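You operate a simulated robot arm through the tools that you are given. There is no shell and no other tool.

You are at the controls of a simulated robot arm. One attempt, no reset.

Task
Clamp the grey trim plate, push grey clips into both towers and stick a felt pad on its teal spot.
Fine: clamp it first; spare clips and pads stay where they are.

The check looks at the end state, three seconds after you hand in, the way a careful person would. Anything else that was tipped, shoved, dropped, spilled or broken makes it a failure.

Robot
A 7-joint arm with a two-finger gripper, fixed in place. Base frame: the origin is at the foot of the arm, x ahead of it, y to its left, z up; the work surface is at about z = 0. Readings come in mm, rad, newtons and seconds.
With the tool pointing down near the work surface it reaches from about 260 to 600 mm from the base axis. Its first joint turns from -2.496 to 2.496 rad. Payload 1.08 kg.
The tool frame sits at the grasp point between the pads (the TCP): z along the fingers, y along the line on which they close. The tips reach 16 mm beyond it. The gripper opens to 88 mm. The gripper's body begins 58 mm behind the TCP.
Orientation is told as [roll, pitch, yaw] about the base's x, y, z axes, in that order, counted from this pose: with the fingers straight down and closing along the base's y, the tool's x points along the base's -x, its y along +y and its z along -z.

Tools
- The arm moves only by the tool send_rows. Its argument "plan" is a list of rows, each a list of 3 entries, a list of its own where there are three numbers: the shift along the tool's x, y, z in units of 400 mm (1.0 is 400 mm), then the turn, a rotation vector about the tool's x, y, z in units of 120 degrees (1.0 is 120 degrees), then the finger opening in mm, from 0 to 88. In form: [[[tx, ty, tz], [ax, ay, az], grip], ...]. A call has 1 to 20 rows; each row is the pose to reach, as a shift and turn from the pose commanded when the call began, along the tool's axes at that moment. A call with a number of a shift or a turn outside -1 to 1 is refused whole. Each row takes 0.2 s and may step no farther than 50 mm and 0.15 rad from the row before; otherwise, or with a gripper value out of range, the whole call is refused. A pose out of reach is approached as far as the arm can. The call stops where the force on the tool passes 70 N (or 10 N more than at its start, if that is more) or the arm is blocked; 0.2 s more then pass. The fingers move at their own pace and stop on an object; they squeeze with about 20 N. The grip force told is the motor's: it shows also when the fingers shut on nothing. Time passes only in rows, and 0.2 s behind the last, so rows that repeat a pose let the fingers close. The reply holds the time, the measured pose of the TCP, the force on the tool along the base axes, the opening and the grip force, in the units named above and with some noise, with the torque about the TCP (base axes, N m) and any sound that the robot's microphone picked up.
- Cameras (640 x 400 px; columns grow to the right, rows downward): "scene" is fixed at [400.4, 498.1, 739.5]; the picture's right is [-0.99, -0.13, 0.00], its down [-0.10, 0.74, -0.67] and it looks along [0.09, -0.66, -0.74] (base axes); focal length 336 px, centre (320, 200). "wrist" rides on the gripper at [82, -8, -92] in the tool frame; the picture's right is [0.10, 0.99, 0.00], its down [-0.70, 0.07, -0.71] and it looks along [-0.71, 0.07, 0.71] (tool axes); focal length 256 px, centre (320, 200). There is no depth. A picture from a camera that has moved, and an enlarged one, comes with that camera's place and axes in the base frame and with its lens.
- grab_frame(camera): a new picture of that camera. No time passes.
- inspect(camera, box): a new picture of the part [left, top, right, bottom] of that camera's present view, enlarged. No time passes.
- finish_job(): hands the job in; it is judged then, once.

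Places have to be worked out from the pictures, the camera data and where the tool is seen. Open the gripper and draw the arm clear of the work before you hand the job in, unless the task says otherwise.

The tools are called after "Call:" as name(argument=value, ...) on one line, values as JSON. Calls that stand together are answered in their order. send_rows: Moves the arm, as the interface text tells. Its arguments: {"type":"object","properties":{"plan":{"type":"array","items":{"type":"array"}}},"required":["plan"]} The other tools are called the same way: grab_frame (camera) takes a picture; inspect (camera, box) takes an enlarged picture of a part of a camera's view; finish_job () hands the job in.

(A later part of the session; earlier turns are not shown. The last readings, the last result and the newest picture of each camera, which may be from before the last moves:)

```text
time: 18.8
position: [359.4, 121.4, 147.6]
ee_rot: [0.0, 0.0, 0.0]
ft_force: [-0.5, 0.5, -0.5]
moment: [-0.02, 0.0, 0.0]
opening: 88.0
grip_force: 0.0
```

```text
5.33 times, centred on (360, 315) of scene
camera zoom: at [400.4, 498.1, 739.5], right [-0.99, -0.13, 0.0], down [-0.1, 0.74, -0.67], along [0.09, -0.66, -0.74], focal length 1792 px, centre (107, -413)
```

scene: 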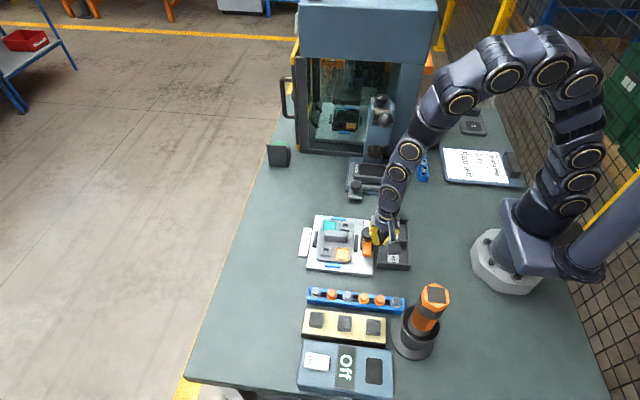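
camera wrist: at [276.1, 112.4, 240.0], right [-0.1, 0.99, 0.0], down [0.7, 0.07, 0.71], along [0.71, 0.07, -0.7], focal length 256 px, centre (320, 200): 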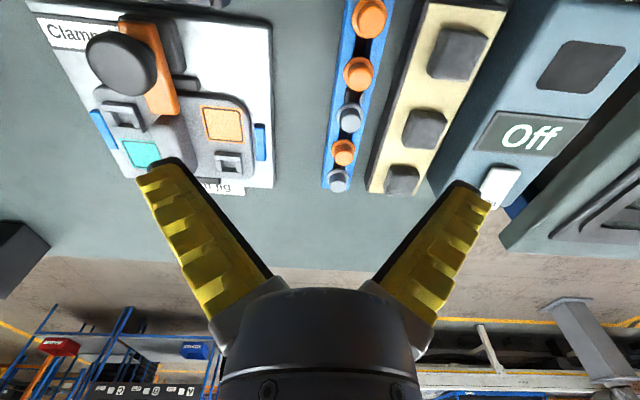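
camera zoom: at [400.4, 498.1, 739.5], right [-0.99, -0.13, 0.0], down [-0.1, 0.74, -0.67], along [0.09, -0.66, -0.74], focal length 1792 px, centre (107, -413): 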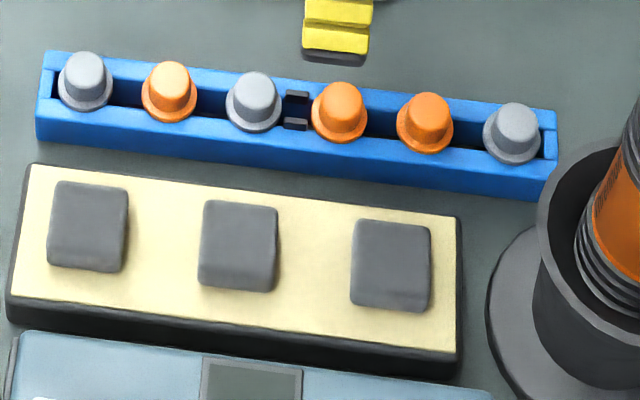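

Clip 3 (grey) computes to about (380, 149.5), its cap top near z 38 to 40, and clip 1 (grey) to about (454, 150). I move over clip 3 with a moderate opening to check alignment from close up.

Call:
send_rows(plan=[[[-0.025, 0.0356, 0.0613], [0, 0, 0], 50], [[-0.05, 0.0713, 0.1225], [0, 0, 0], 50], [[-0.05, 0.0713, 0.1225], [0, 0, 0], 50]])

Call:
grab_frame(camera="wrist")

Call:
inspect(camera="wrist", box=[240, 60, 440, 210])

Call:
inspect(camera="scene", box=[300, 250, 420, 330])

```text
time: 19.6
position: [381.1, 148.4, 97.3]
ee_rot: [0.0, -0.002, -0.001]
ft_force: [0.5, -0.2, -0.9]
moment: [-0.02, 0.01, 0.03]
opening: 54.2
grip_force: 2.9
```

```text
taken
camera wrist: at [297.0, 139.8, 190.5], right [-0.1, 0.99, 0.0], down [0.7, 0.07, 0.71], along [0.71, 0.07, -0.7], focal length 256 px, centre (320, 200)
```

wrist: 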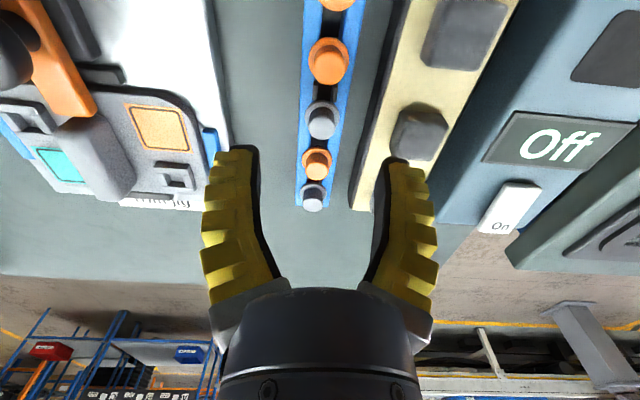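

```text
2.67 times, centred on (340, 135) of wrist
camera zoom: at [297.0, 139.8, 190.5], right [-0.1, 0.99, 0.0], down [0.7, 0.07, 0.71], along [0.71, 0.07, -0.7], focal length 683 px, centre (267, 373)
```

zoom: 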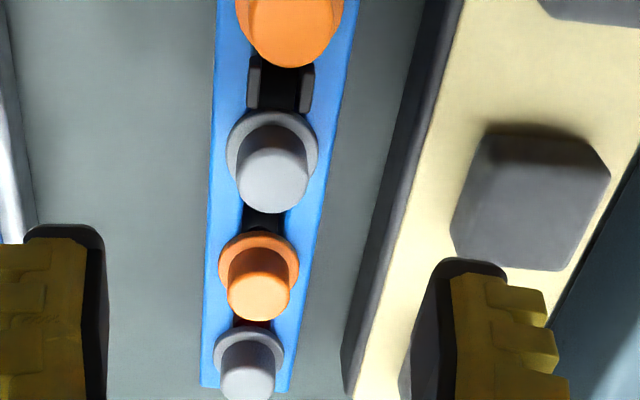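

```text
5.00 times, centred on (360, 290) of scene
camera zoom: at [400.4, 498.1, 739.5], right [-0.99, -0.13, 0.0], down [-0.1, 0.74, -0.67], along [0.09, -0.66, -0.74], focal length 1680 px, centre (120, -250)
```

zoom: 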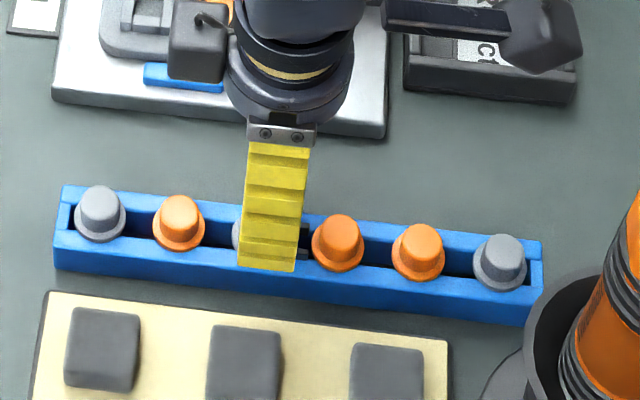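

Clip 3 sits at about (381, 149.7) with its flange near z≈27, and the gripper is centred within about 1 mm. I narrow the fingers to 34 mm and lower part-way to check clearance.

Call:
send_rows(plan=[[[-0.001, 0.0015, 0.03], [0, 0, 0], 34], [[-0.001, 0.0015, 0.06], [0, 0, 0], 34], [[-0.001, 0.0015, 0.095], [0, 0, 0], 34], [[-0.001, 0.0015, 0.095], [0, 0, 0], 34]])

Call:
grab_frame(camera="wrist")

Call:
inspect(camera="wrist", box=[240, 80, 420, 215])

Call:
inspect(camera="scene", box=[300, 260, 420, 340])

```text
time: 20.6
position: [380.1, 148.6, 59.8]
ee_rot: [0.001, 0.002, -0.001]
ft_force: [-0.1, 0.5, 0.3]
moment: [0.0, -0.01, -0.01]
opening: 38.9
grip_force: 3.6
```

```text
taken
camera wrist: at [298.1, 140.5, 152.2], right [-0.1, 0.99, 0.0], down [0.7, 0.07, 0.71], along [0.71, 0.07, -0.7], focal length 256 px, centre (320, 200)
```

wrist: 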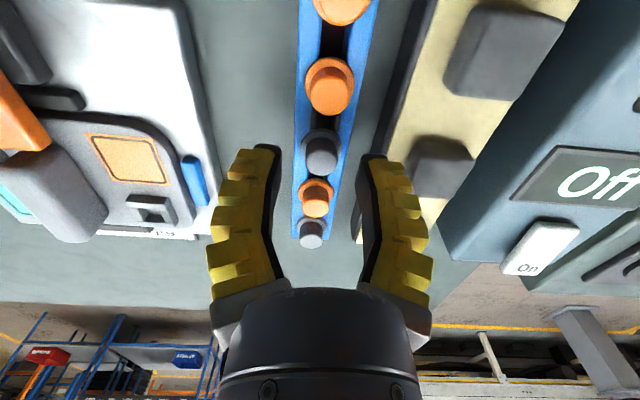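

```text
2.96 times, centred on (330, 148) of wrist
camera zoom: at [298.1, 140.5, 152.2], right [-0.1, 0.99, 0.0], down [0.7, 0.07, 0.71], along [0.71, 0.07, -0.7], focal length 758 px, centre (290, 356)
```

zoom: 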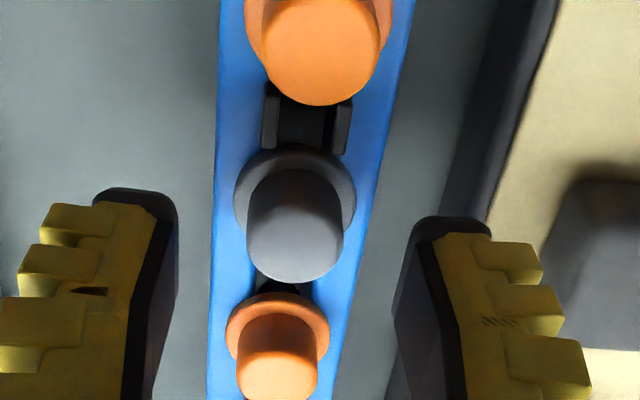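

```text
5.00 times, centred on (360, 300) of scene
camera zoom: at [400.4, 498.1, 739.5], right [-0.99, -0.13, 0.0], down [-0.1, 0.74, -0.67], along [0.09, -0.66, -0.74], focal length 1680 px, centre (120, -300)
```

zoom: 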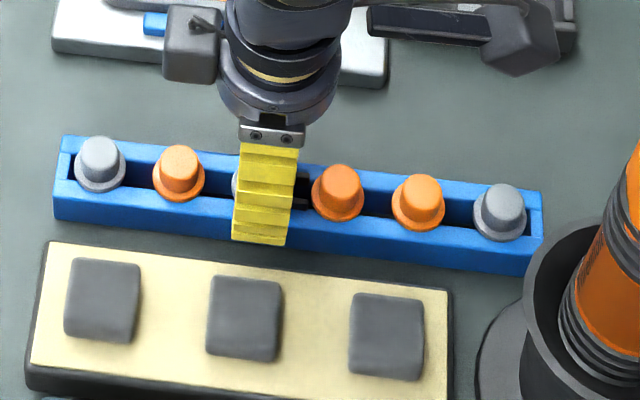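

The fingers straddle clip 3 cleanly, and the refined fit puts the clip at about (383, 150, top 38). I shift 2 mm, lower the tips to just above the flange and close.

Call:
send_rows(plan=[[[-0.005, 0.002, 0.018], [0, 0, 0], 34], [[-0.005, 0.002, 0.037], [0, 0, 0], 34], [[-0.005, 0.002, 0.037], [0, 0, 0], 34], [[-0.005, 0.002, 0.037], [0, 0, 0], 0], [[-0.005, 0.002, 0.037], [0, 0, 0], 0], [[-0.005, 0.002, 0.037], [0, 0, 0], 0]])

Call:
grab_frame(camera="wrist")

Call:
inspect(camera="wrist", box=[240, 100, 400, 220])

```text
time: 22.0
position: [383.9, 150.1, 46.9]
ee_rot: [0.0, 0.0, 0.001]
ft_force: [0.8, -0.1, 4.5]
moment: [0.01, 0.01, -0.01]
opening: 6.1
grip_force: 20.6
```

```text
taken
camera wrist: at [300.6, 141.3, 138.4], right [-0.1, 0.99, 0.0], down [0.7, 0.07, 0.71], along [0.71, 0.07, -0.7], focal length 256 px, centre (320, 200)
```

wrist: 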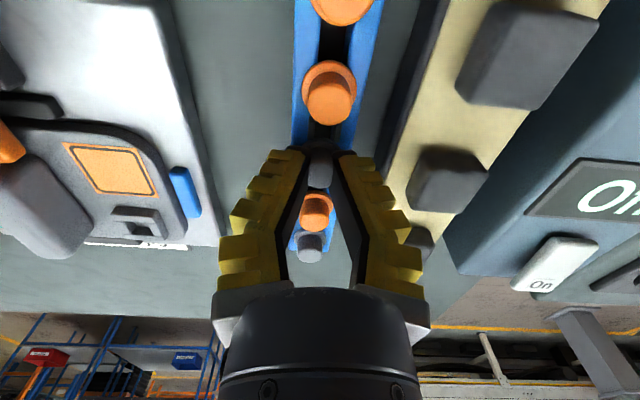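

```text
3.33 times, centred on (320, 160) of wrist
camera zoom: at [300.6, 141.3, 138.4], right [-0.1, 0.99, 0.0], down [0.7, 0.07, 0.71], along [0.71, 0.07, -0.7], focal length 853 px, centre (320, 333)
```

zoom: 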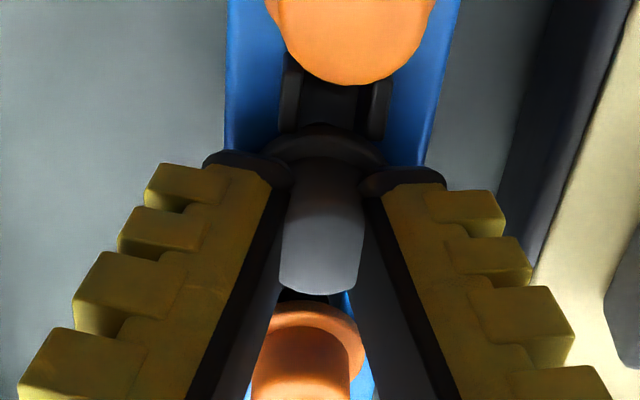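

The fingers stopped on the cap with 20 N of grip. I lift straight up slowly and watch for the clip coming out.

Call:
send_rows(plan=[[[0, 0, -0.0075], [0, 0, 0], 0], [[0, 0, -0.015], [0, 0, 0], 0], [[0, 0, -0.03], [0, 0, 0], 0], [[0, 0, -0.06], [0, 0, 0], 0], [[0, 0, -0.1], [0, 0, 0], 0], [[0, 0, -0.15], [0, 0, 0], 0]])

Call:
grab_frame(camera="wrist")

Call:
inspect(camera="wrist", box=[240, 80, 400, 200])

Call:
inspect(camera="scene", box=[300, 230, 420, 330])

```text
time: 23.4
position: [383.0, 149.7, 105.5]
ee_rot: [0.0, -0.001, 0.001]
ft_force: [-0.3, 0.1, -0.3]
moment: [0.0, 0.01, -0.04]
opening: 0.0
grip_force: 19.9
```

```text
taken
camera wrist: at [299.7, 141.3, 199.0], right [-0.1, 0.99, 0.0], down [0.7, 0.07, 0.71], along [0.71, 0.07, -0.71], focal length 256 px, centre (320, 200)
```

wrist: 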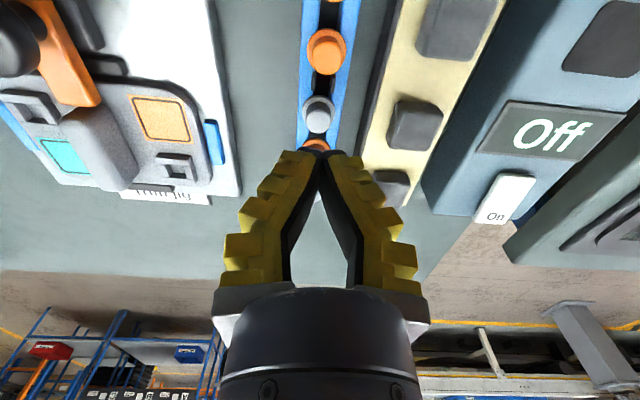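

```text
3.33 times, centred on (320, 140) of wrist
camera zoom: at [299.7, 141.3, 199.0], right [-0.1, 0.99, 0.0], down [0.7, 0.07, 0.71], along [0.71, 0.07, -0.71], focal length 853 px, centre (320, 400)
```

zoom: 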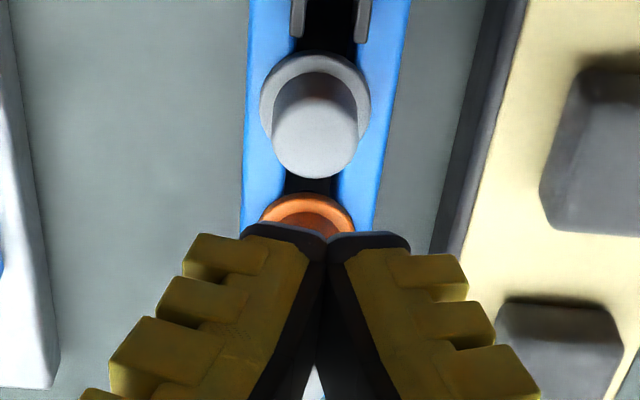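

```text
4.00 times, centred on (360, 280) of scene
camera zoom: at [400.4, 498.1, 739.5], right [-0.99, -0.13, 0.0], down [-0.1, 0.74, -0.67], along [0.09, -0.66, -0.74], focal length 1344 px, centre (160, -120)
```

zoom: 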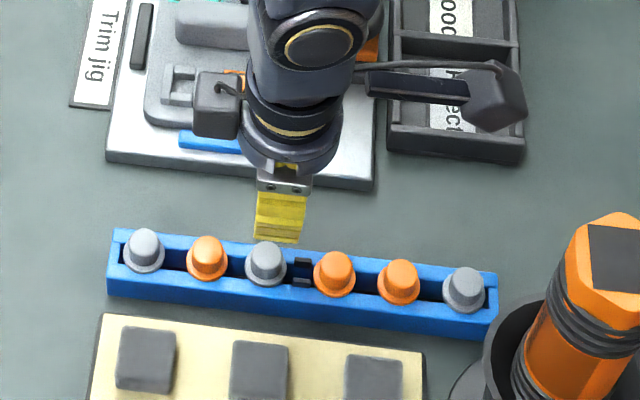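

The clip stayed in the rail. The pictures now fit a clip at x≈388 with its flange near z≈15 and cap top near z≈34, so I gripped only its rounded top. I reopen, shift 5 mm in +x and come down again lower.

Call:
send_rows(plan=[[[0, 0, 0], [0, 0, 0], 34], [[-0.0125, 0.001, 0], [0, 0, 0], 34], [[-0.0125, 0.001, 0.04], [0, 0, 0], 34], [[-0.0125, 0.001, 0.08], [0, 0, 0], 34], [[-0.0125, 0.001, 0.115], [0, 0, 0], 34], [[-0.0125, 0.001, 0.115], [0, 0, 0], 34]])

Call:
grab_frame(camera="wrist")

Call:
inspect(camera="wrist", box=[240, 80, 420, 215])

Call:
inspect(camera="scene", box=[300, 250, 420, 340])

```text
time: 24.8
position: [388.1, 150.7, 59.9]
ee_rot: [0.0, 0.0, 0.001]
ft_force: [-0.1, -0.2, 0.4]
moment: [0.0, 0.01, -0.03]
opening: 38.7
grip_force: 3.1
```

```text
taken
camera wrist: at [304.4, 141.7, 151.8], right [-0.1, 0.99, 0.0], down [0.7, 0.07, 0.71], along [0.7, 0.07, -0.71], focal length 256 px, centre (320, 200)
```

wrist: 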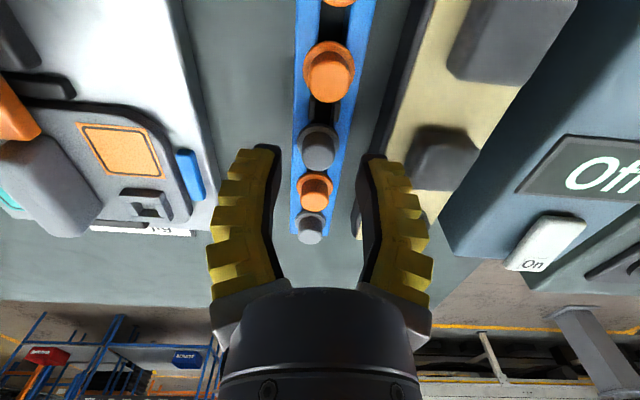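

```text
2.96 times, centred on (330, 148) of wrist
camera zoom: at [304.4, 141.7, 151.8], right [-0.1, 0.99, 0.0], down [0.7, 0.07, 0.71], along [0.7, 0.07, -0.71], focal length 758 px, centre (290, 356)
```

zoom: 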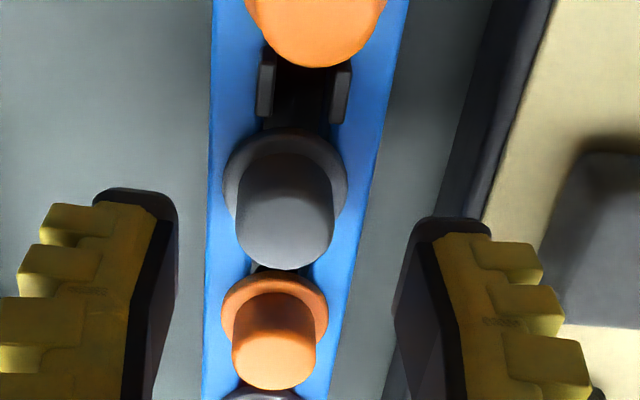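

```text
4.44 times, centred on (360, 295) of scene
camera zoom: at [400.4, 498.1, 739.5], right [-0.99, -0.13, 0.0], down [-0.1, 0.74, -0.67], along [0.09, -0.66, -0.74], focal length 1493 px, centre (142, -222)
```

zoom: 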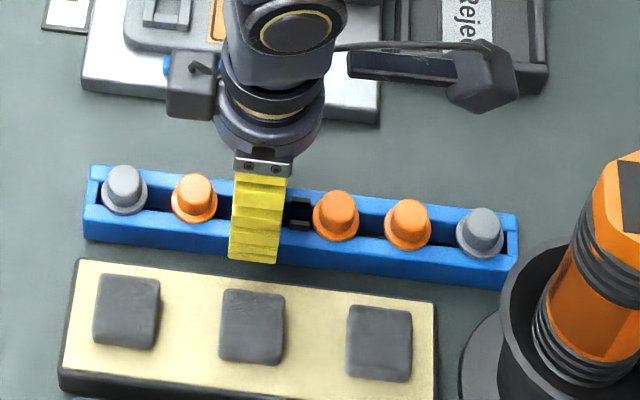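

The clip is centred at x≈388.9 and slightly to the -y side of the fingers. I lower 25 mm so the tips come just above the flange, then close.

Call:
send_rows(plan=[[[-0.002, -0.0015, 0.02], [0, 0, 0], 34], [[-0.002, -0.0015, 0.04], [0, 0, 0], 34], [[-0.002, -0.0015, 0.05], [0, 0, 0], 34], [[-0.002, -0.0015, 0.0612], [0, 0, 0], 34]])

Call:
inspect(camera="wrist", box=[240, 100, 420, 220])

Call:
inspect(camera="scene", box=[300, 260, 420, 340])

```text
time: 25.8
position: [388.6, 148.9, 35.7]
ee_rot: [0.0, 0.001, 0.001]
ft_force: [0.3, -0.7, 0.7]
moment: [-0.01, 0.01, 0.0]
opening: 39.1
grip_force: 3.5
```

```text
3.33 times, centred on (330, 160) of wrist
camera zoom: at [305.4, 141.3, 128.1], right [-0.1, 0.99, 0.0], down [0.7, 0.07, 0.71], along [0.71, 0.07, -0.7], focal length 853 px, centre (287, 333)
```

zoom: 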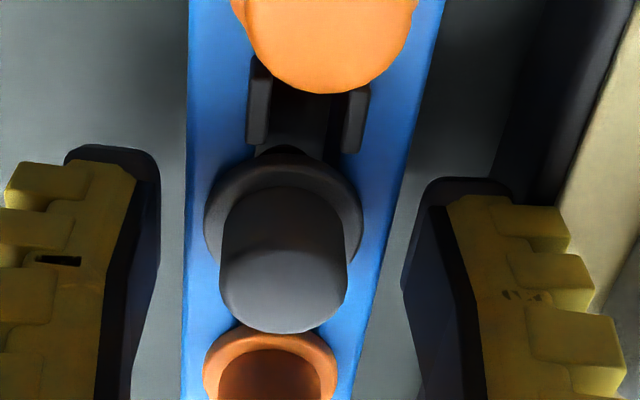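

```text
5.00 times, centred on (360, 300) of scene
camera zoom: at [400.4, 498.1, 739.5], right [-0.99, -0.13, 0.0], down [-0.1, 0.74, -0.67], along [0.09, -0.66, -0.74], focal length 1680 px, centre (120, -300)
```

zoom: 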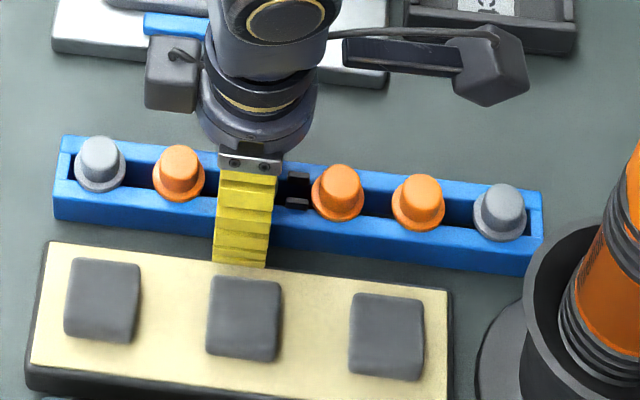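

No contact force, and the cap now sits well between the tips. I close the fingers.

Call:
send_rows(plan=[[[0, 0, 0], [0, 0, 0], 20], [[0, 0, 0], [0, 0, 0], 0], [[0, 0, 0], [0, 0, 0], 0], [[0, 0, 0], [0, 0, 0], 0]])

Call:
inspect(camera="wrist", box=[240, 100, 420, 220])

```text
time: 26.8
position: [389.3, 150.0, 36.3]
ee_rot: [0.001, -0.001, 0.0]
ft_force: [-6.5, -2.9, 31.6]
moment: [-0.14, 0.1, 0.06]
opening: 24.4
grip_force: 22.1
```

```text
3.33 times, centred on (330, 160) of wrist
camera zoom: at [305.6, 141.4, 128.7], right [-0.1, 0.99, 0.0], down [0.7, 0.07, 0.71], along [0.71, 0.07, -0.7], focal length 853 px, centre (287, 333)
```

zoom: 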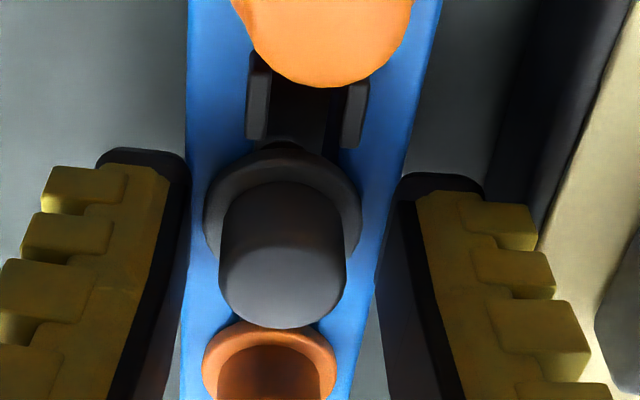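

The fingers stopped at 24.4 mm with 31 N of upward force, so the tips are catching the flange. I reopen, rise 4 mm and close on the cap above the flange.

Call:
send_rows(plan=[[[0, 0, 0], [0, 0, 0], 34], [[0, 0, -0.005], [0, 0, 0], 34], [[0, 0, -0.01], [0, 0, 0], 34], [[0, 0, -0.01], [0, 0, 0], 20], [[0, 0, -0.01], [0, 0, 0], 0], [[0, 0, -0.01], [0, 0, 0], 0], [[0, 0, -0.01], [0, 0, 0], 0]])

Call:
inspect(camera="wrist", box=[240, 100, 420, 220])

```text
time: 28.4
position: [388.5, 149.8, 39.9]
ee_rot: [-0.001, 0.0, 0.0]
ft_force: [-14.2, -5.8, 40.0]
moment: [-0.18, 0.24, 0.09]
opening: 9.2
grip_force: 22.1
```

```text
3.33 times, centred on (330, 160) of wrist
camera zoom: at [305.2, 141.5, 132.1], right [-0.1, 0.99, 0.0], down [0.7, 0.07, 0.71], along [0.71, 0.07, -0.7], focal length 853 px, centre (287, 333)
```

zoom: 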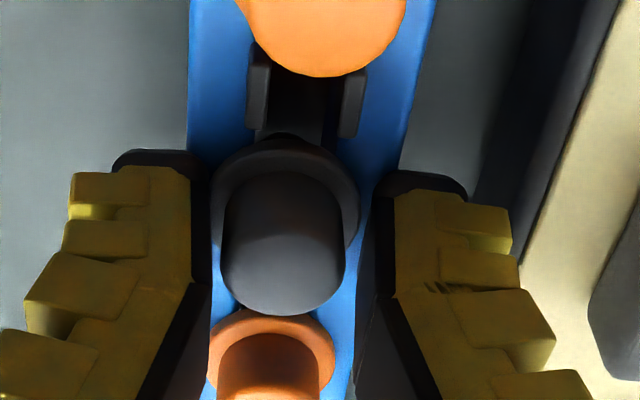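

The fingers still wedge with 40 N upward at opening 9.2, so my height estimate for the flange is off. I open, rise clear and measure the cap's height directly by touching it with closed tips.

Call:
send_rows(plan=[[[0, 0, 0], [0, 0, 0], 34], [[0, 0, 0], [0, 0, 0], 34], [[0, 0, -0.05], [0, 0, 0], 34], [[0, 0, -0.1], [0, 0, 0], 34], [[0, 0, -0.15], [0, 0, 0], 34], [[0.0375, 0, -0.175], [0, 0, 0], 34]])

Call:
grab_frame(camera="wrist")

Call:
inspect(camera="wrist", box=[260, 60, 420, 180])

Call:
inspect(camera="scene", box=[310, 270, 390, 330])

```text
time: 29.8
position: [372.5, 150.1, 108.7]
ee_rot: [0.001, 0.0, -0.002]
ft_force: [0.2, 0.3, -0.9]
moment: [0.04, 0.01, -0.03]
opening: 38.7
grip_force: 3.2
```

```text
taken
camera wrist: at [289.9, 141.3, 201.1], right [-0.1, 0.99, 0.0], down [0.7, 0.07, 0.71], along [0.7, 0.07, -0.71], focal length 256 px, centre (320, 200)
```

wrist: 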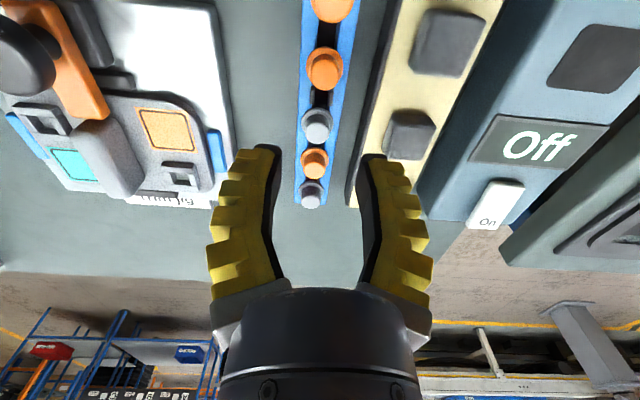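

```text
3.33 times, centred on (340, 120) of wrist
camera zoom: at [289.9, 141.3, 201.1], right [-0.1, 0.99, 0.0], down [0.7, 0.07, 0.71], along [0.7, 0.07, -0.71], focal length 853 px, centre (253, 467)
```

zoom: 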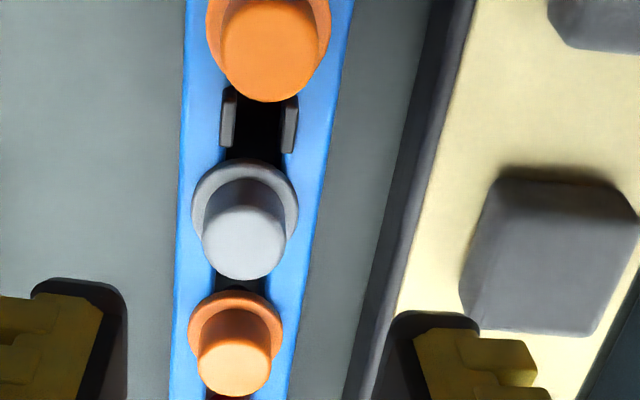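

```text
6.67 times, centred on (350, 300) of scene
camera zoom: at [400.4, 498.1, 739.5], right [-0.99, -0.13, 0.0], down [-0.1, 0.74, -0.67], along [0.09, -0.66, -0.74], focal length 2240 px, centre (120, -467)
```

zoom: 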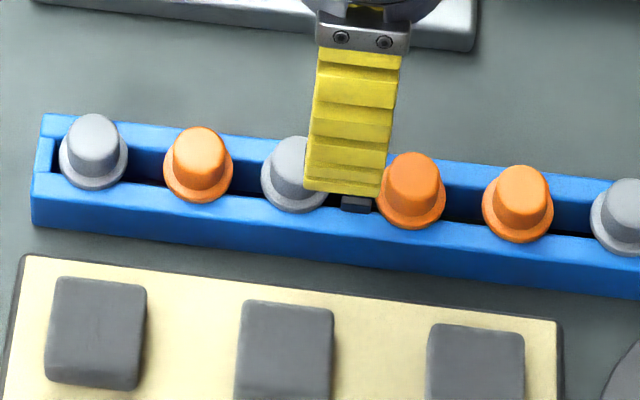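

I close the fingers and descend over clip 3's cap in small steps, watching for first contact.

Call:
send_rows(plan=[[[0, 0, 0], [0, 0, 0], 0], [[-0.0325, 0, 0], [0, 0, 0], 0], [[-0.0325, 0, 0.05], [0, 0, 0], 0], [[-0.0325, 0, 0.1], [0, 0, 0], 0], [[-0.0325, 0, 0.115], [0, 0, 0], 0], [[-0.0325, 0, 0.12], [0, 0, 0], 0], [[-0.0325, 0, 0.125], [0, 0, 0], 0]])

Call:
inspect(camera="wrist", box=[260, 80, 400, 200])

Call:
inspect(camera="scene", box=[310, 250, 390, 320])

```text
time: 31.4
position: [386.6, 149.3, 60.2]
ee_rot: [0.0, -0.001, -0.001]
ft_force: [0.5, 0.0, -0.1]
moment: [0.0, -0.02, -0.03]
opening: 0.0
grip_force: 19.8
```

```text
3.33 times, centred on (330, 140) of wrist
camera zoom: at [303.4, 141.1, 151.3], right [-0.1, 0.99, 0.0], down [0.7, 0.07, 0.71], along [0.71, 0.07, -0.71], focal length 853 px, centre (287, 400)
```

zoom: 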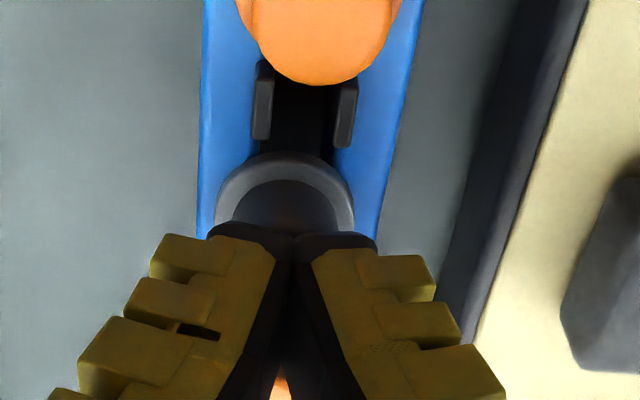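

```text
5.71 times, centred on (350, 285) of scene
camera zoom: at [400.4, 498.1, 739.5], right [-0.99, -0.13, 0.0], down [-0.1, 0.74, -0.67], along [0.09, -0.66, -0.74], focal length 1920 px, centre (149, -286)
```

zoom: 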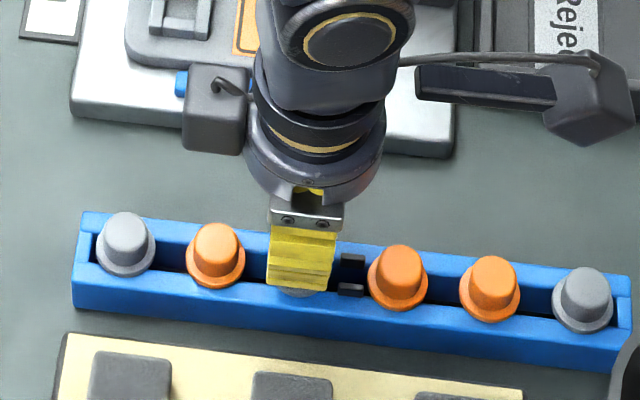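

Nothing touched yet at tip z≈44, and the gripper and clip agree in x within about 1 mm. I step further down.

Call:
send_rows(plan=[[[0, 0, 0.004], [0, 0, 0], 0], [[0, 0, 0.008], [0, 0, 0], 0], [[0, 0, 0.012], [0, 0, 0], 0]])

```text
time: 32.2
position: [387.0, 150.3, 54.6]
ee_rot: [0.0, -0.004, -0.001]
ft_force: [-2.0, -0.6, 19.8]
moment: [-0.01, 0.02, 0.01]
opening: 6.0
grip_force: 19.8
```

Contact came at tip z≈39 to 40 with 20 N, and the tips spread slightly. I look at this contact before going on.

Call:
inspect(camera="wrist", box=[260, 80, 400, 200])

Call:
inspect(camera="scene", box=[310, 250, 390, 320])

```text
3.33 times, centred on (330, 140) of wrist
camera zoom: at [303.6, 141.4, 146.7], right [-0.1, 0.99, 0.0], down [0.7, 0.07, 0.71], along [0.71, 0.07, -0.7], focal length 853 px, centre (287, 400)
```

zoom: 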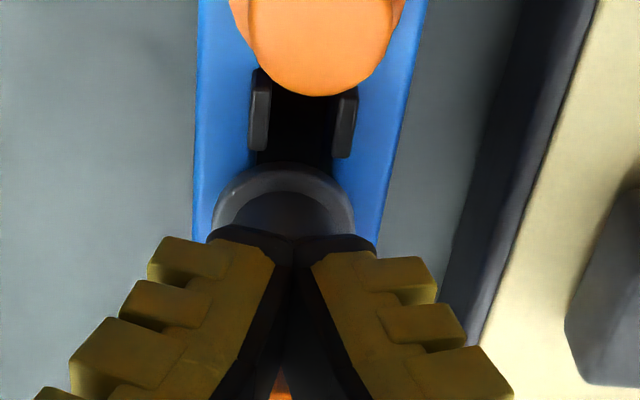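

```text
5.71 times, centred on (350, 285) of scene
camera zoom: at [400.4, 498.1, 739.5], right [-0.99, -0.13, 0.0], down [-0.1, 0.74, -0.67], along [0.09, -0.66, -0.74], focal length 1920 px, centre (149, -286)
```

zoom: 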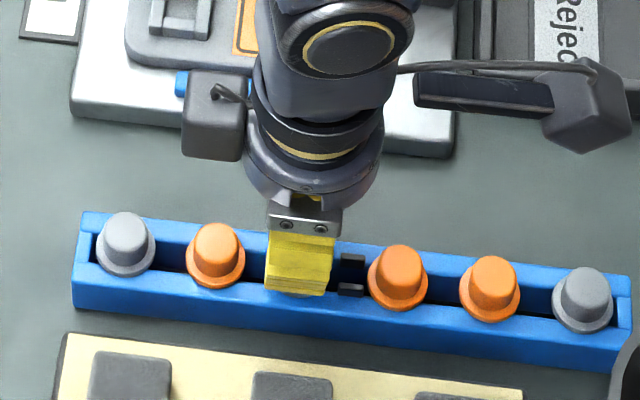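

Cap top is at z≈40, so the flange top is near z≈22. I rise, open, centre on x≈385.5 and lower to tip z≈27.5, which should put the pads on the cap only.

Call:
send_rows(plan=[[[0, 0, -0.04], [0, 0, 0], 0], [[0.0025, 0, -0.04], [0, 0, 0], 34], [[0.0025, 0, -0.04], [0, 0, 0], 34], [[0.0025, 0, 0], [0, 0, 0], 34], [[0.0025, 0, 0.03], [0, 0, 0], 34], [[0.0025, 0, 0.03], [0, 0, 0], 20], [[0.0025, 0, 0.03], [0, 0, 0], 0], [[0.0025, 0, 0.03], [0, 0, 0], 0], [[0.0025, 0, 0.03], [0, 0, 0], 0]])

Call:
inspect(camera="wrist", box=[240, 100, 420, 220])

Call:
inspect(camera="scene", box=[310, 250, 390, 320])

```text
time: 34.2
position: [387.7, 149.0, 43.0]
ee_rot: [0.003, -0.005, 0.002]
ft_force: [-0.4, -1.1, 18.2]
moment: [-0.06, 0.07, -0.02]
opening: 6.1
grip_force: 19.5
```

```text
3.33 times, centred on (330, 160) of wrist
camera zoom: at [303.4, 141.1, 134.7], right [-0.1, 0.99, 0.0], down [0.7, 0.07, 0.71], along [0.71, 0.07, -0.7], focal length 853 px, centre (287, 333)
```

zoom: 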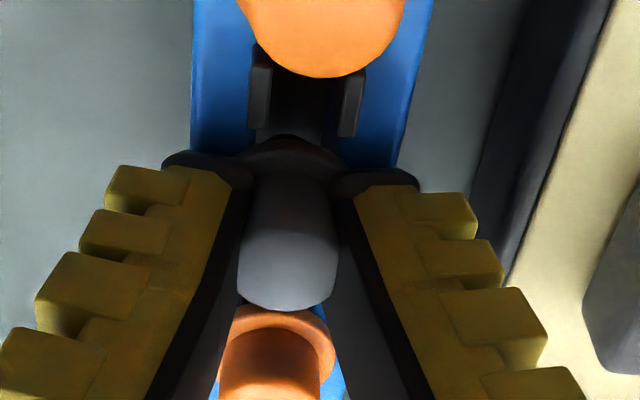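

```text
5.71 times, centred on (350, 285) of scene
camera zoom: at [400.4, 498.1, 739.5], right [-0.99, -0.13, 0.0], down [-0.1, 0.74, -0.67], along [0.09, -0.66, -0.74], focal length 1920 px, centre (149, -286)
```

zoom: 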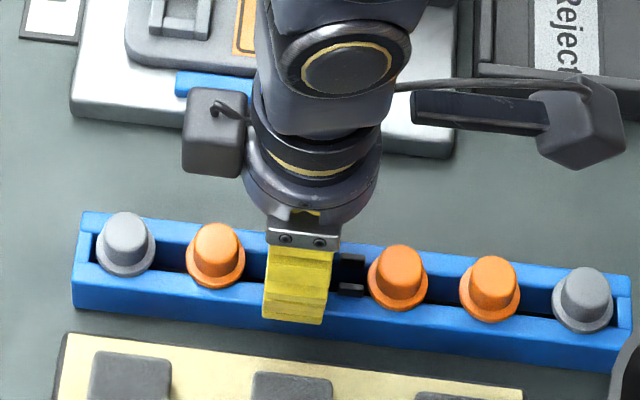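

The grip again reads a steady 6.1 mm, so that appears to be the true reading for this cap, and the tips are pressing about 18 N on the flange. I lift in small steps and watch the pull force.

Call:
send_rows(plan=[[[0, 0, -0.005], [0, 0, 0], 0], [[0, 0, -0.01], [0, 0, 0], 0], [[0, 0, -0.0125], [0, 0, 0], 0]])

Call:
send_rows(plan=[[[0, 0, -0.005], [0, 0, 0], 0]])

```text
time: 35.0
position: [383.6, 149.5, 47.2]
ee_rot: [-0.001, 0.003, 0.0]
ft_force: [0.5, -0.4, -0.5]
moment: [-0.01, 0.0, 0.01]
opening: 6.1
grip_force: 20.2
```

```text
time: 35.4
position: [386.3, 150.3, 49.0]
ee_rot: [0.001, 0.001, 0.0]
ft_force: [-0.3, 0.2, -0.2]
moment: [0.01, -0.01, 0.0]
opening: 5.6
grip_force: 20.4
```

The force is near zero after 6 mm of lift while the opening still reads about 6. I look at whether the clip has come up with the fingers.

Call:
inspect(camera="wrist", box=[240, 100, 420, 220])

Call:
inspect(camera="scene", box=[310, 250, 390, 320])

```text
3.33 times, centred on (330, 160) of wrist
camera zoom: at [302.4, 141.4, 141.7], right [-0.1, 0.99, 0.0], down [0.7, 0.07, 0.71], along [0.7, 0.07, -0.71], focal length 853 px, centre (287, 333)
```

zoom: 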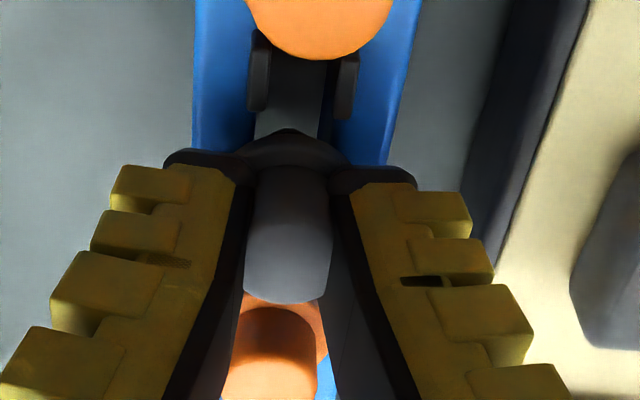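

```text
5.71 times, centred on (350, 285) of scene
camera zoom: at [400.4, 498.1, 739.5], right [-0.99, -0.13, 0.0], down [-0.1, 0.74, -0.67], along [0.09, -0.66, -0.74], focal length 1920 px, centre (149, -286)
```

zoom: 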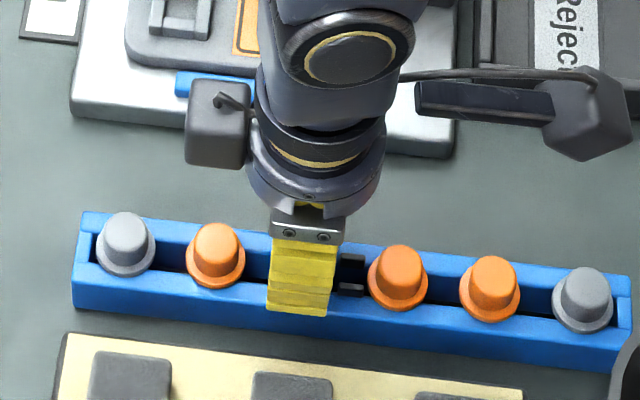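

The cap has kept its place relative to the fingertips, so the clip is rising with the grip. I keep lifting slowly.

Call:
send_rows(plan=[[[0, 0, -0.005], [0, 0, 0], 0], [[0, 0, -0.01], [0, 0, 0], 0], [[0, 0, -0.015], [0, 0, 0], 0], [[0, 0, -0.02], [0, 0, 0], 0]])

Call:
inspect(camera="wrist", box=[240, 100, 420, 220])

Call:
inspect(camera="scene", box=[310, 250, 390, 320])

```text
time: 36.4
position: [384.3, 151.3, 57.8]
ee_rot: [-0.001, -0.002, 0.001]
ft_force: [-0.3, -0.7, -0.1]
moment: [0.02, 0.02, 0.0]
opening: 6.1
grip_force: 19.6
```

```text
3.33 times, centred on (330, 160) of wrist
camera zoom: at [301.9, 141.7, 149.6], right [-0.1, 0.99, 0.0], down [0.7, 0.07, 0.71], along [0.71, 0.07, -0.71], focal length 853 px, centre (287, 333)
```

zoom: 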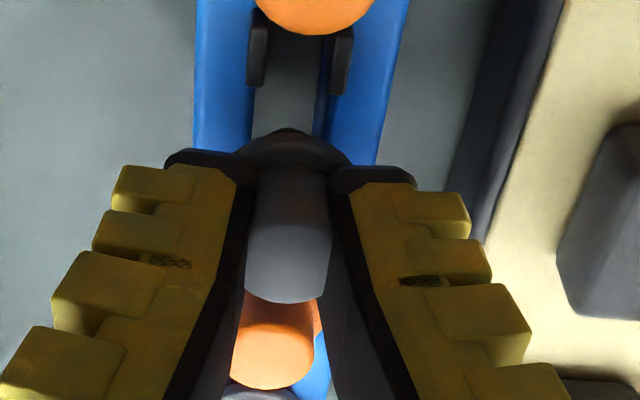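

```text
5.71 times, centred on (350, 285) of scene
camera zoom: at [400.4, 498.1, 739.5], right [-0.99, -0.13, 0.0], down [-0.1, 0.74, -0.67], along [0.09, -0.66, -0.74], focal length 1920 px, centre (149, -286)
```

zoom: 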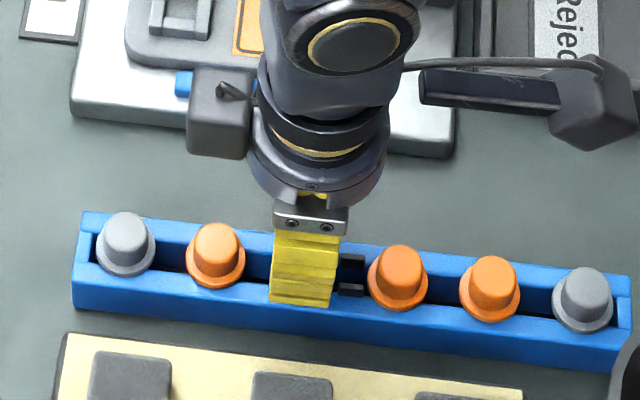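

The clip is out and held. I raise it gently to travelling height.

Call:
send_rows(plan=[[[0, 0, -0.012], [0, 0, 0], 0], [[0, 0, -0.026], [0, 0, 0], 0], [[0, 0, -0.042], [0, 0, 0], 0], [[0, 0, -0.06], [0, 0, 0], 0], [[0, 0, -0.08], [0, 0, 0], 0], [[0, 0, -0.1], [0, 0, 0], 0], [[0, 0, -0.12], [0, 0, 0], 0], [[0, 0, -0.135], [0, 0, 0], 0]])

Call:
grab_frame(camera="wrist")

Call:
inspect(camera="wrist", box=[240, 80, 400, 200])

Call:
inspect(camera="scene", box=[310, 230, 390, 320])

```text
time: 38.2
position: [385.7, 149.8, 112.3]
ee_rot: [0.0, 0.0, -0.001]
ft_force: [-1.0, 0.8, 0.5]
moment: [0.0, -0.04, -0.01]
opening: 5.9
grip_force: 20.3
```

```text
taken
camera wrist: at [302.2, 142.2, 204.4], right [-0.1, 0.99, 0.0], down [0.7, 0.07, 0.71], along [0.71, 0.07, -0.71], focal length 256 px, centre (320, 200)
```

wrist: 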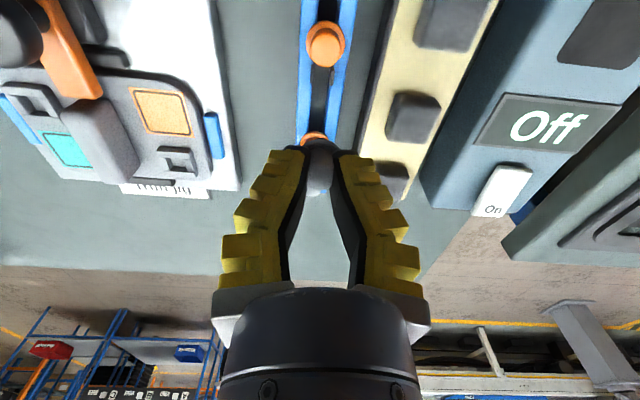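

```text
3.33 times, centred on (320, 140) of wrist
camera zoom: at [302.2, 142.2, 204.4], right [-0.1, 0.99, 0.0], down [0.7, 0.07, 0.71], along [0.71, 0.07, -0.71], focal length 853 px, centre (320, 400)
```

zoom: 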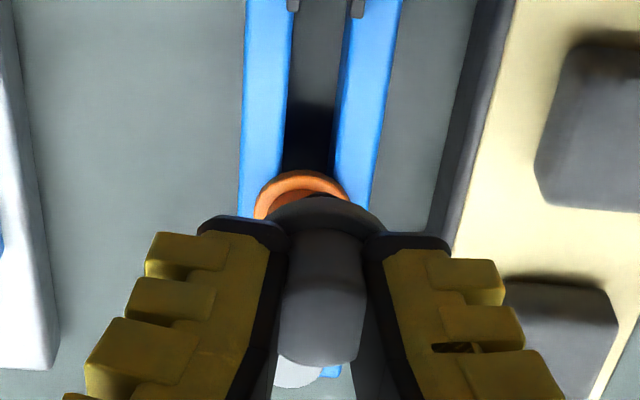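

```text
4.44 times, centred on (350, 275) of scene
camera zoom: at [400.4, 498.1, 739.5], right [-0.99, -0.13, 0.0], down [-0.1, 0.74, -0.67], along [0.09, -0.66, -0.74], focal length 1493 px, centre (187, -133)
```

zoom: 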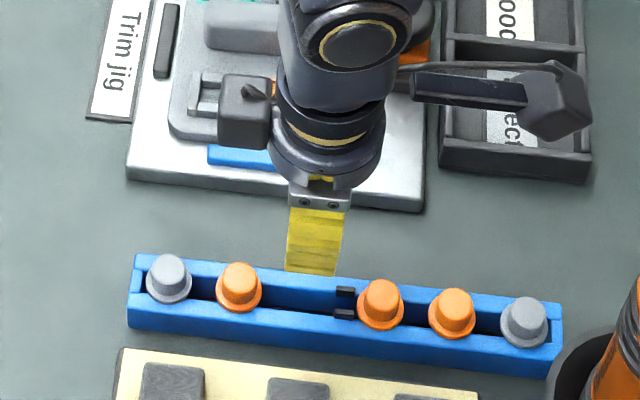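

The grey clip hangs from the fingers, flange below the tips. The near tower works out at about (448, 35.5), so I carry the clip there gently at the same height.

Call:
send_rows(plan=[[[-0.0122, -0.022, 0], [0, 0, 0], 0], [[-0.0243, -0.044, 0], [0, 0, 0], 0], [[-0.0365, -0.066, 0], [0, 0, 0], 0], [[-0.0486, -0.0879, 0], [0, 0, 0], 0], [[-0.0608, -0.1099, 0], [0, 0, 0], 0], [[-0.0729, -0.1319, 0], [0, 0, 0], 0], [[-0.0851, -0.1539, 0], [0, 0, 0], 0], [[-0.0972, -0.1759, 0], [0, 0, 0], 0], [[-0.1094, -0.1979, 0], [0, 0, 0], 0], [[-0.1215, -0.2198, 0], [0, 0, 0], 0], [[-0.1337, -0.2418, 0], [0, 0, 0], 0], [[-0.1458, -0.2638, 0], [0, 0, 0], 0], [[-0.158, -0.2858, 0], [0, 0, 0], 0]])

Call:
grab_frame(camera="wrist")

Call:
inspect(camera="wrist", box=[240, 80, 400, 200])

Call:
inspect(camera="scene", box=[290, 200, 390, 280])

```text
time: 41.0
position: [449.8, 36.6, 110.7]
ee_rot: [0.0, -0.002, -0.001]
ft_force: [0.2, -0.6, 0.0]
moment: [0.01, -0.02, -0.07]
opening: 6.1
grip_force: 20.1
```

```text
taken
camera wrist: at [366.0, 27.0, 203.4], right [-0.1, 0.99, 0.0], down [0.7, 0.07, 0.71], along [0.71, 0.07, -0.7], focal length 256 px, centre (320, 200)
```

wrist: 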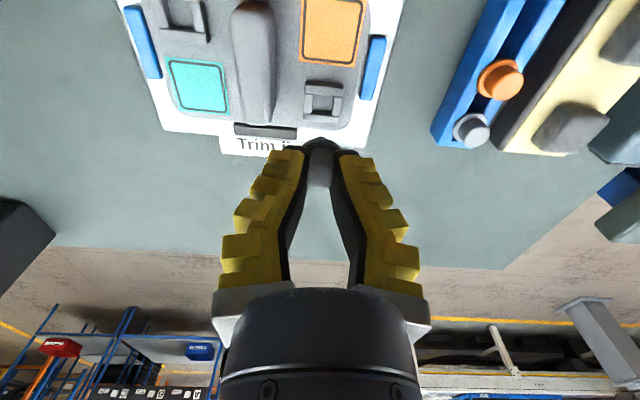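

```text
3.33 times, centred on (320, 140) of wrist
camera zoom: at [366.0, 27.0, 203.4], right [-0.1, 0.99, 0.0], down [0.7, 0.07, 0.71], along [0.71, 0.07, -0.7], focal length 853 px, centre (320, 400)
```

zoom: 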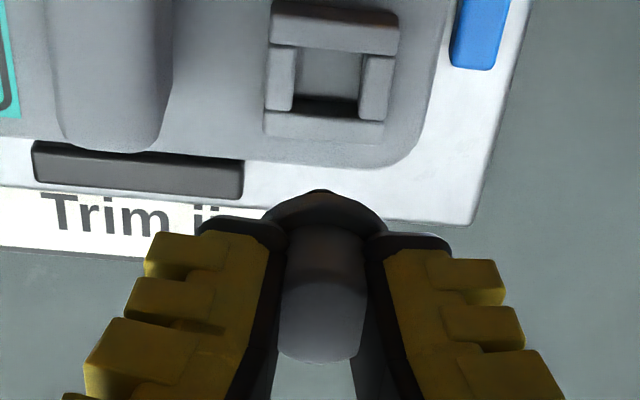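

```text
5.00 times, centred on (340, 240) of scene
camera zoom: at [400.4, 498.1, 739.5], right [-0.99, -0.13, 0.0], down [-0.1, 0.74, -0.67], along [0.09, -0.66, -0.74], focal length 1680 px, centre (220, 0)
```

zoom: 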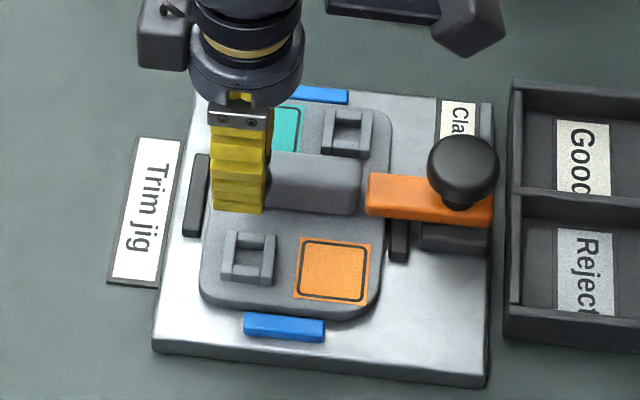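

The tower lies slightly to the +y side of the clip's axis, by about 1.6 mm, and near x≈446.5. I enlarge both views around the held clip to judge its offset from the fingers.

Call:
inspect(camera="scene", box=[320, 215, 365, 262])

Call:
inspect(camera="wrist", box=[280, 120, 360, 200])

Call:
inspect(camera="wrist", box=[280, 60, 360, 130])

```text
8.51 times, centred on (342, 238) of scene
camera zoom: at [400.4, 498.1, 739.5], right [-0.99, -0.13, 0.0], down [-0.1, 0.74, -0.67], along [0.09, -0.66, -0.74], focal length 2860 px, centre (128, -128)
```

zoom: 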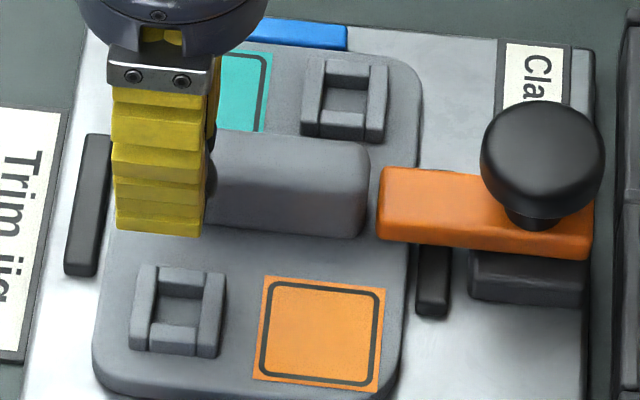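

```text
5.00 times, centred on (320, 160) of wrist
camera zoom: at [366.0, 27.0, 203.4], right [-0.1, 0.99, 0.0], down [0.7, 0.07, 0.71], along [0.71, 0.07, -0.7], focal length 1280 px, centre (320, 400)
```

zoom: 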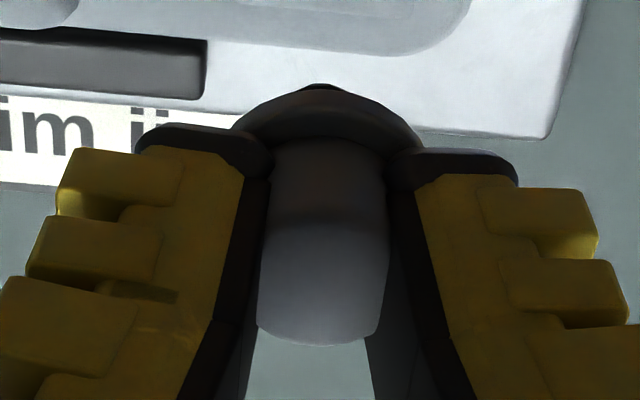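

```text
5.71 times, centred on (320, 95) of wrist
camera zoom: at [366.0, 27.0, 203.4], right [-0.1, 0.99, 0.0], down [0.7, 0.07, 0.71], along [0.71, 0.07, -0.7], focal length 1463 px, centre (320, 800)
```

zoom: 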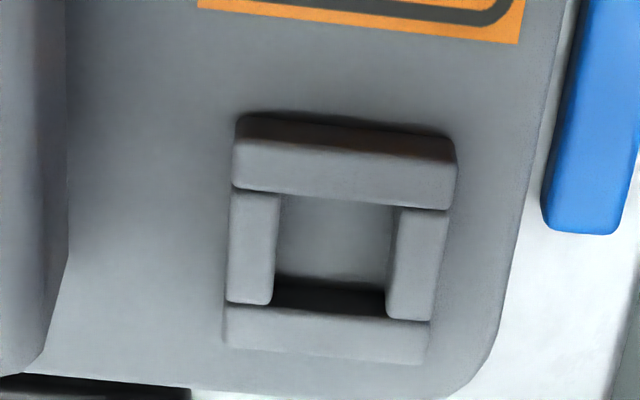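

The tower is a square frame with a hole about 13 mm wide, and the clip's stem tip shows just beyond its flange. I lower to about TCP z=76 and shift +1.6 mm in y to compare them at close range.

Call:
send_rows(plan=[[[0, 0.004, 0.02], [0, 0, 0], 0], [[0, 0.004, 0.04], [0, 0, 0], 0], [[0, 0.004, 0.06], [0, 0, 0], 0], [[0, 0.004, 0.0875], [0, 0, 0], 0]])

Call:
inspect(camera="wrist", box=[260, 90, 380, 190])

Call:
inspect(camera="scene", box=[310, 215, 370, 265])

```text
time: 42.0
position: [449.3, 37.1, 76.0]
ee_rot: [0.002, -0.002, 0.001]
ft_force: [0.0, 0.3, -0.2]
moment: [-0.03, -0.03, -0.02]
opening: 6.2
grip_force: 20.1
```

```text
4.00 times, centred on (320, 140) of wrist
camera zoom: at [365.9, 29.0, 168.7], right [-0.1, 0.99, 0.0], down [0.7, 0.07, 0.71], along [0.71, 0.07, -0.7], focal length 1024 px, centre (320, 440)
```

zoom: 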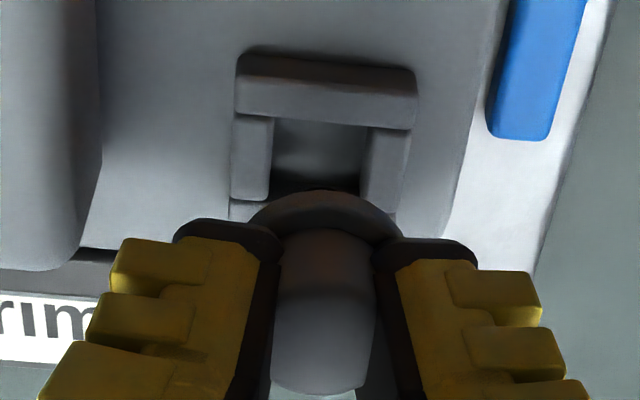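

```text
8.00 times, centred on (340, 240) of scene
camera zoom: at [400.4, 498.1, 739.5], right [-0.99, -0.13, 0.0], down [-0.1, 0.74, -0.67], along [0.09, -0.66, -0.74], focal length 2688 px, centre (160, -120)
```

zoom: 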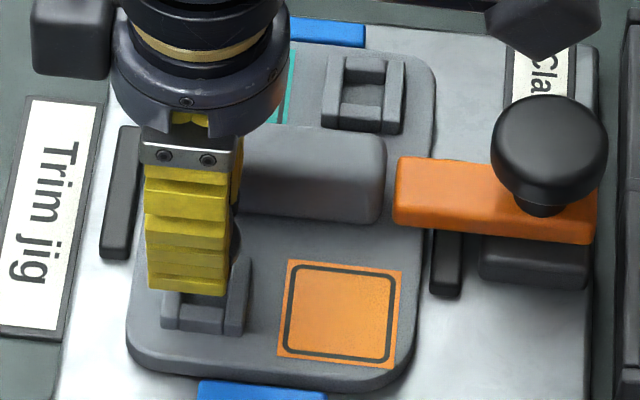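

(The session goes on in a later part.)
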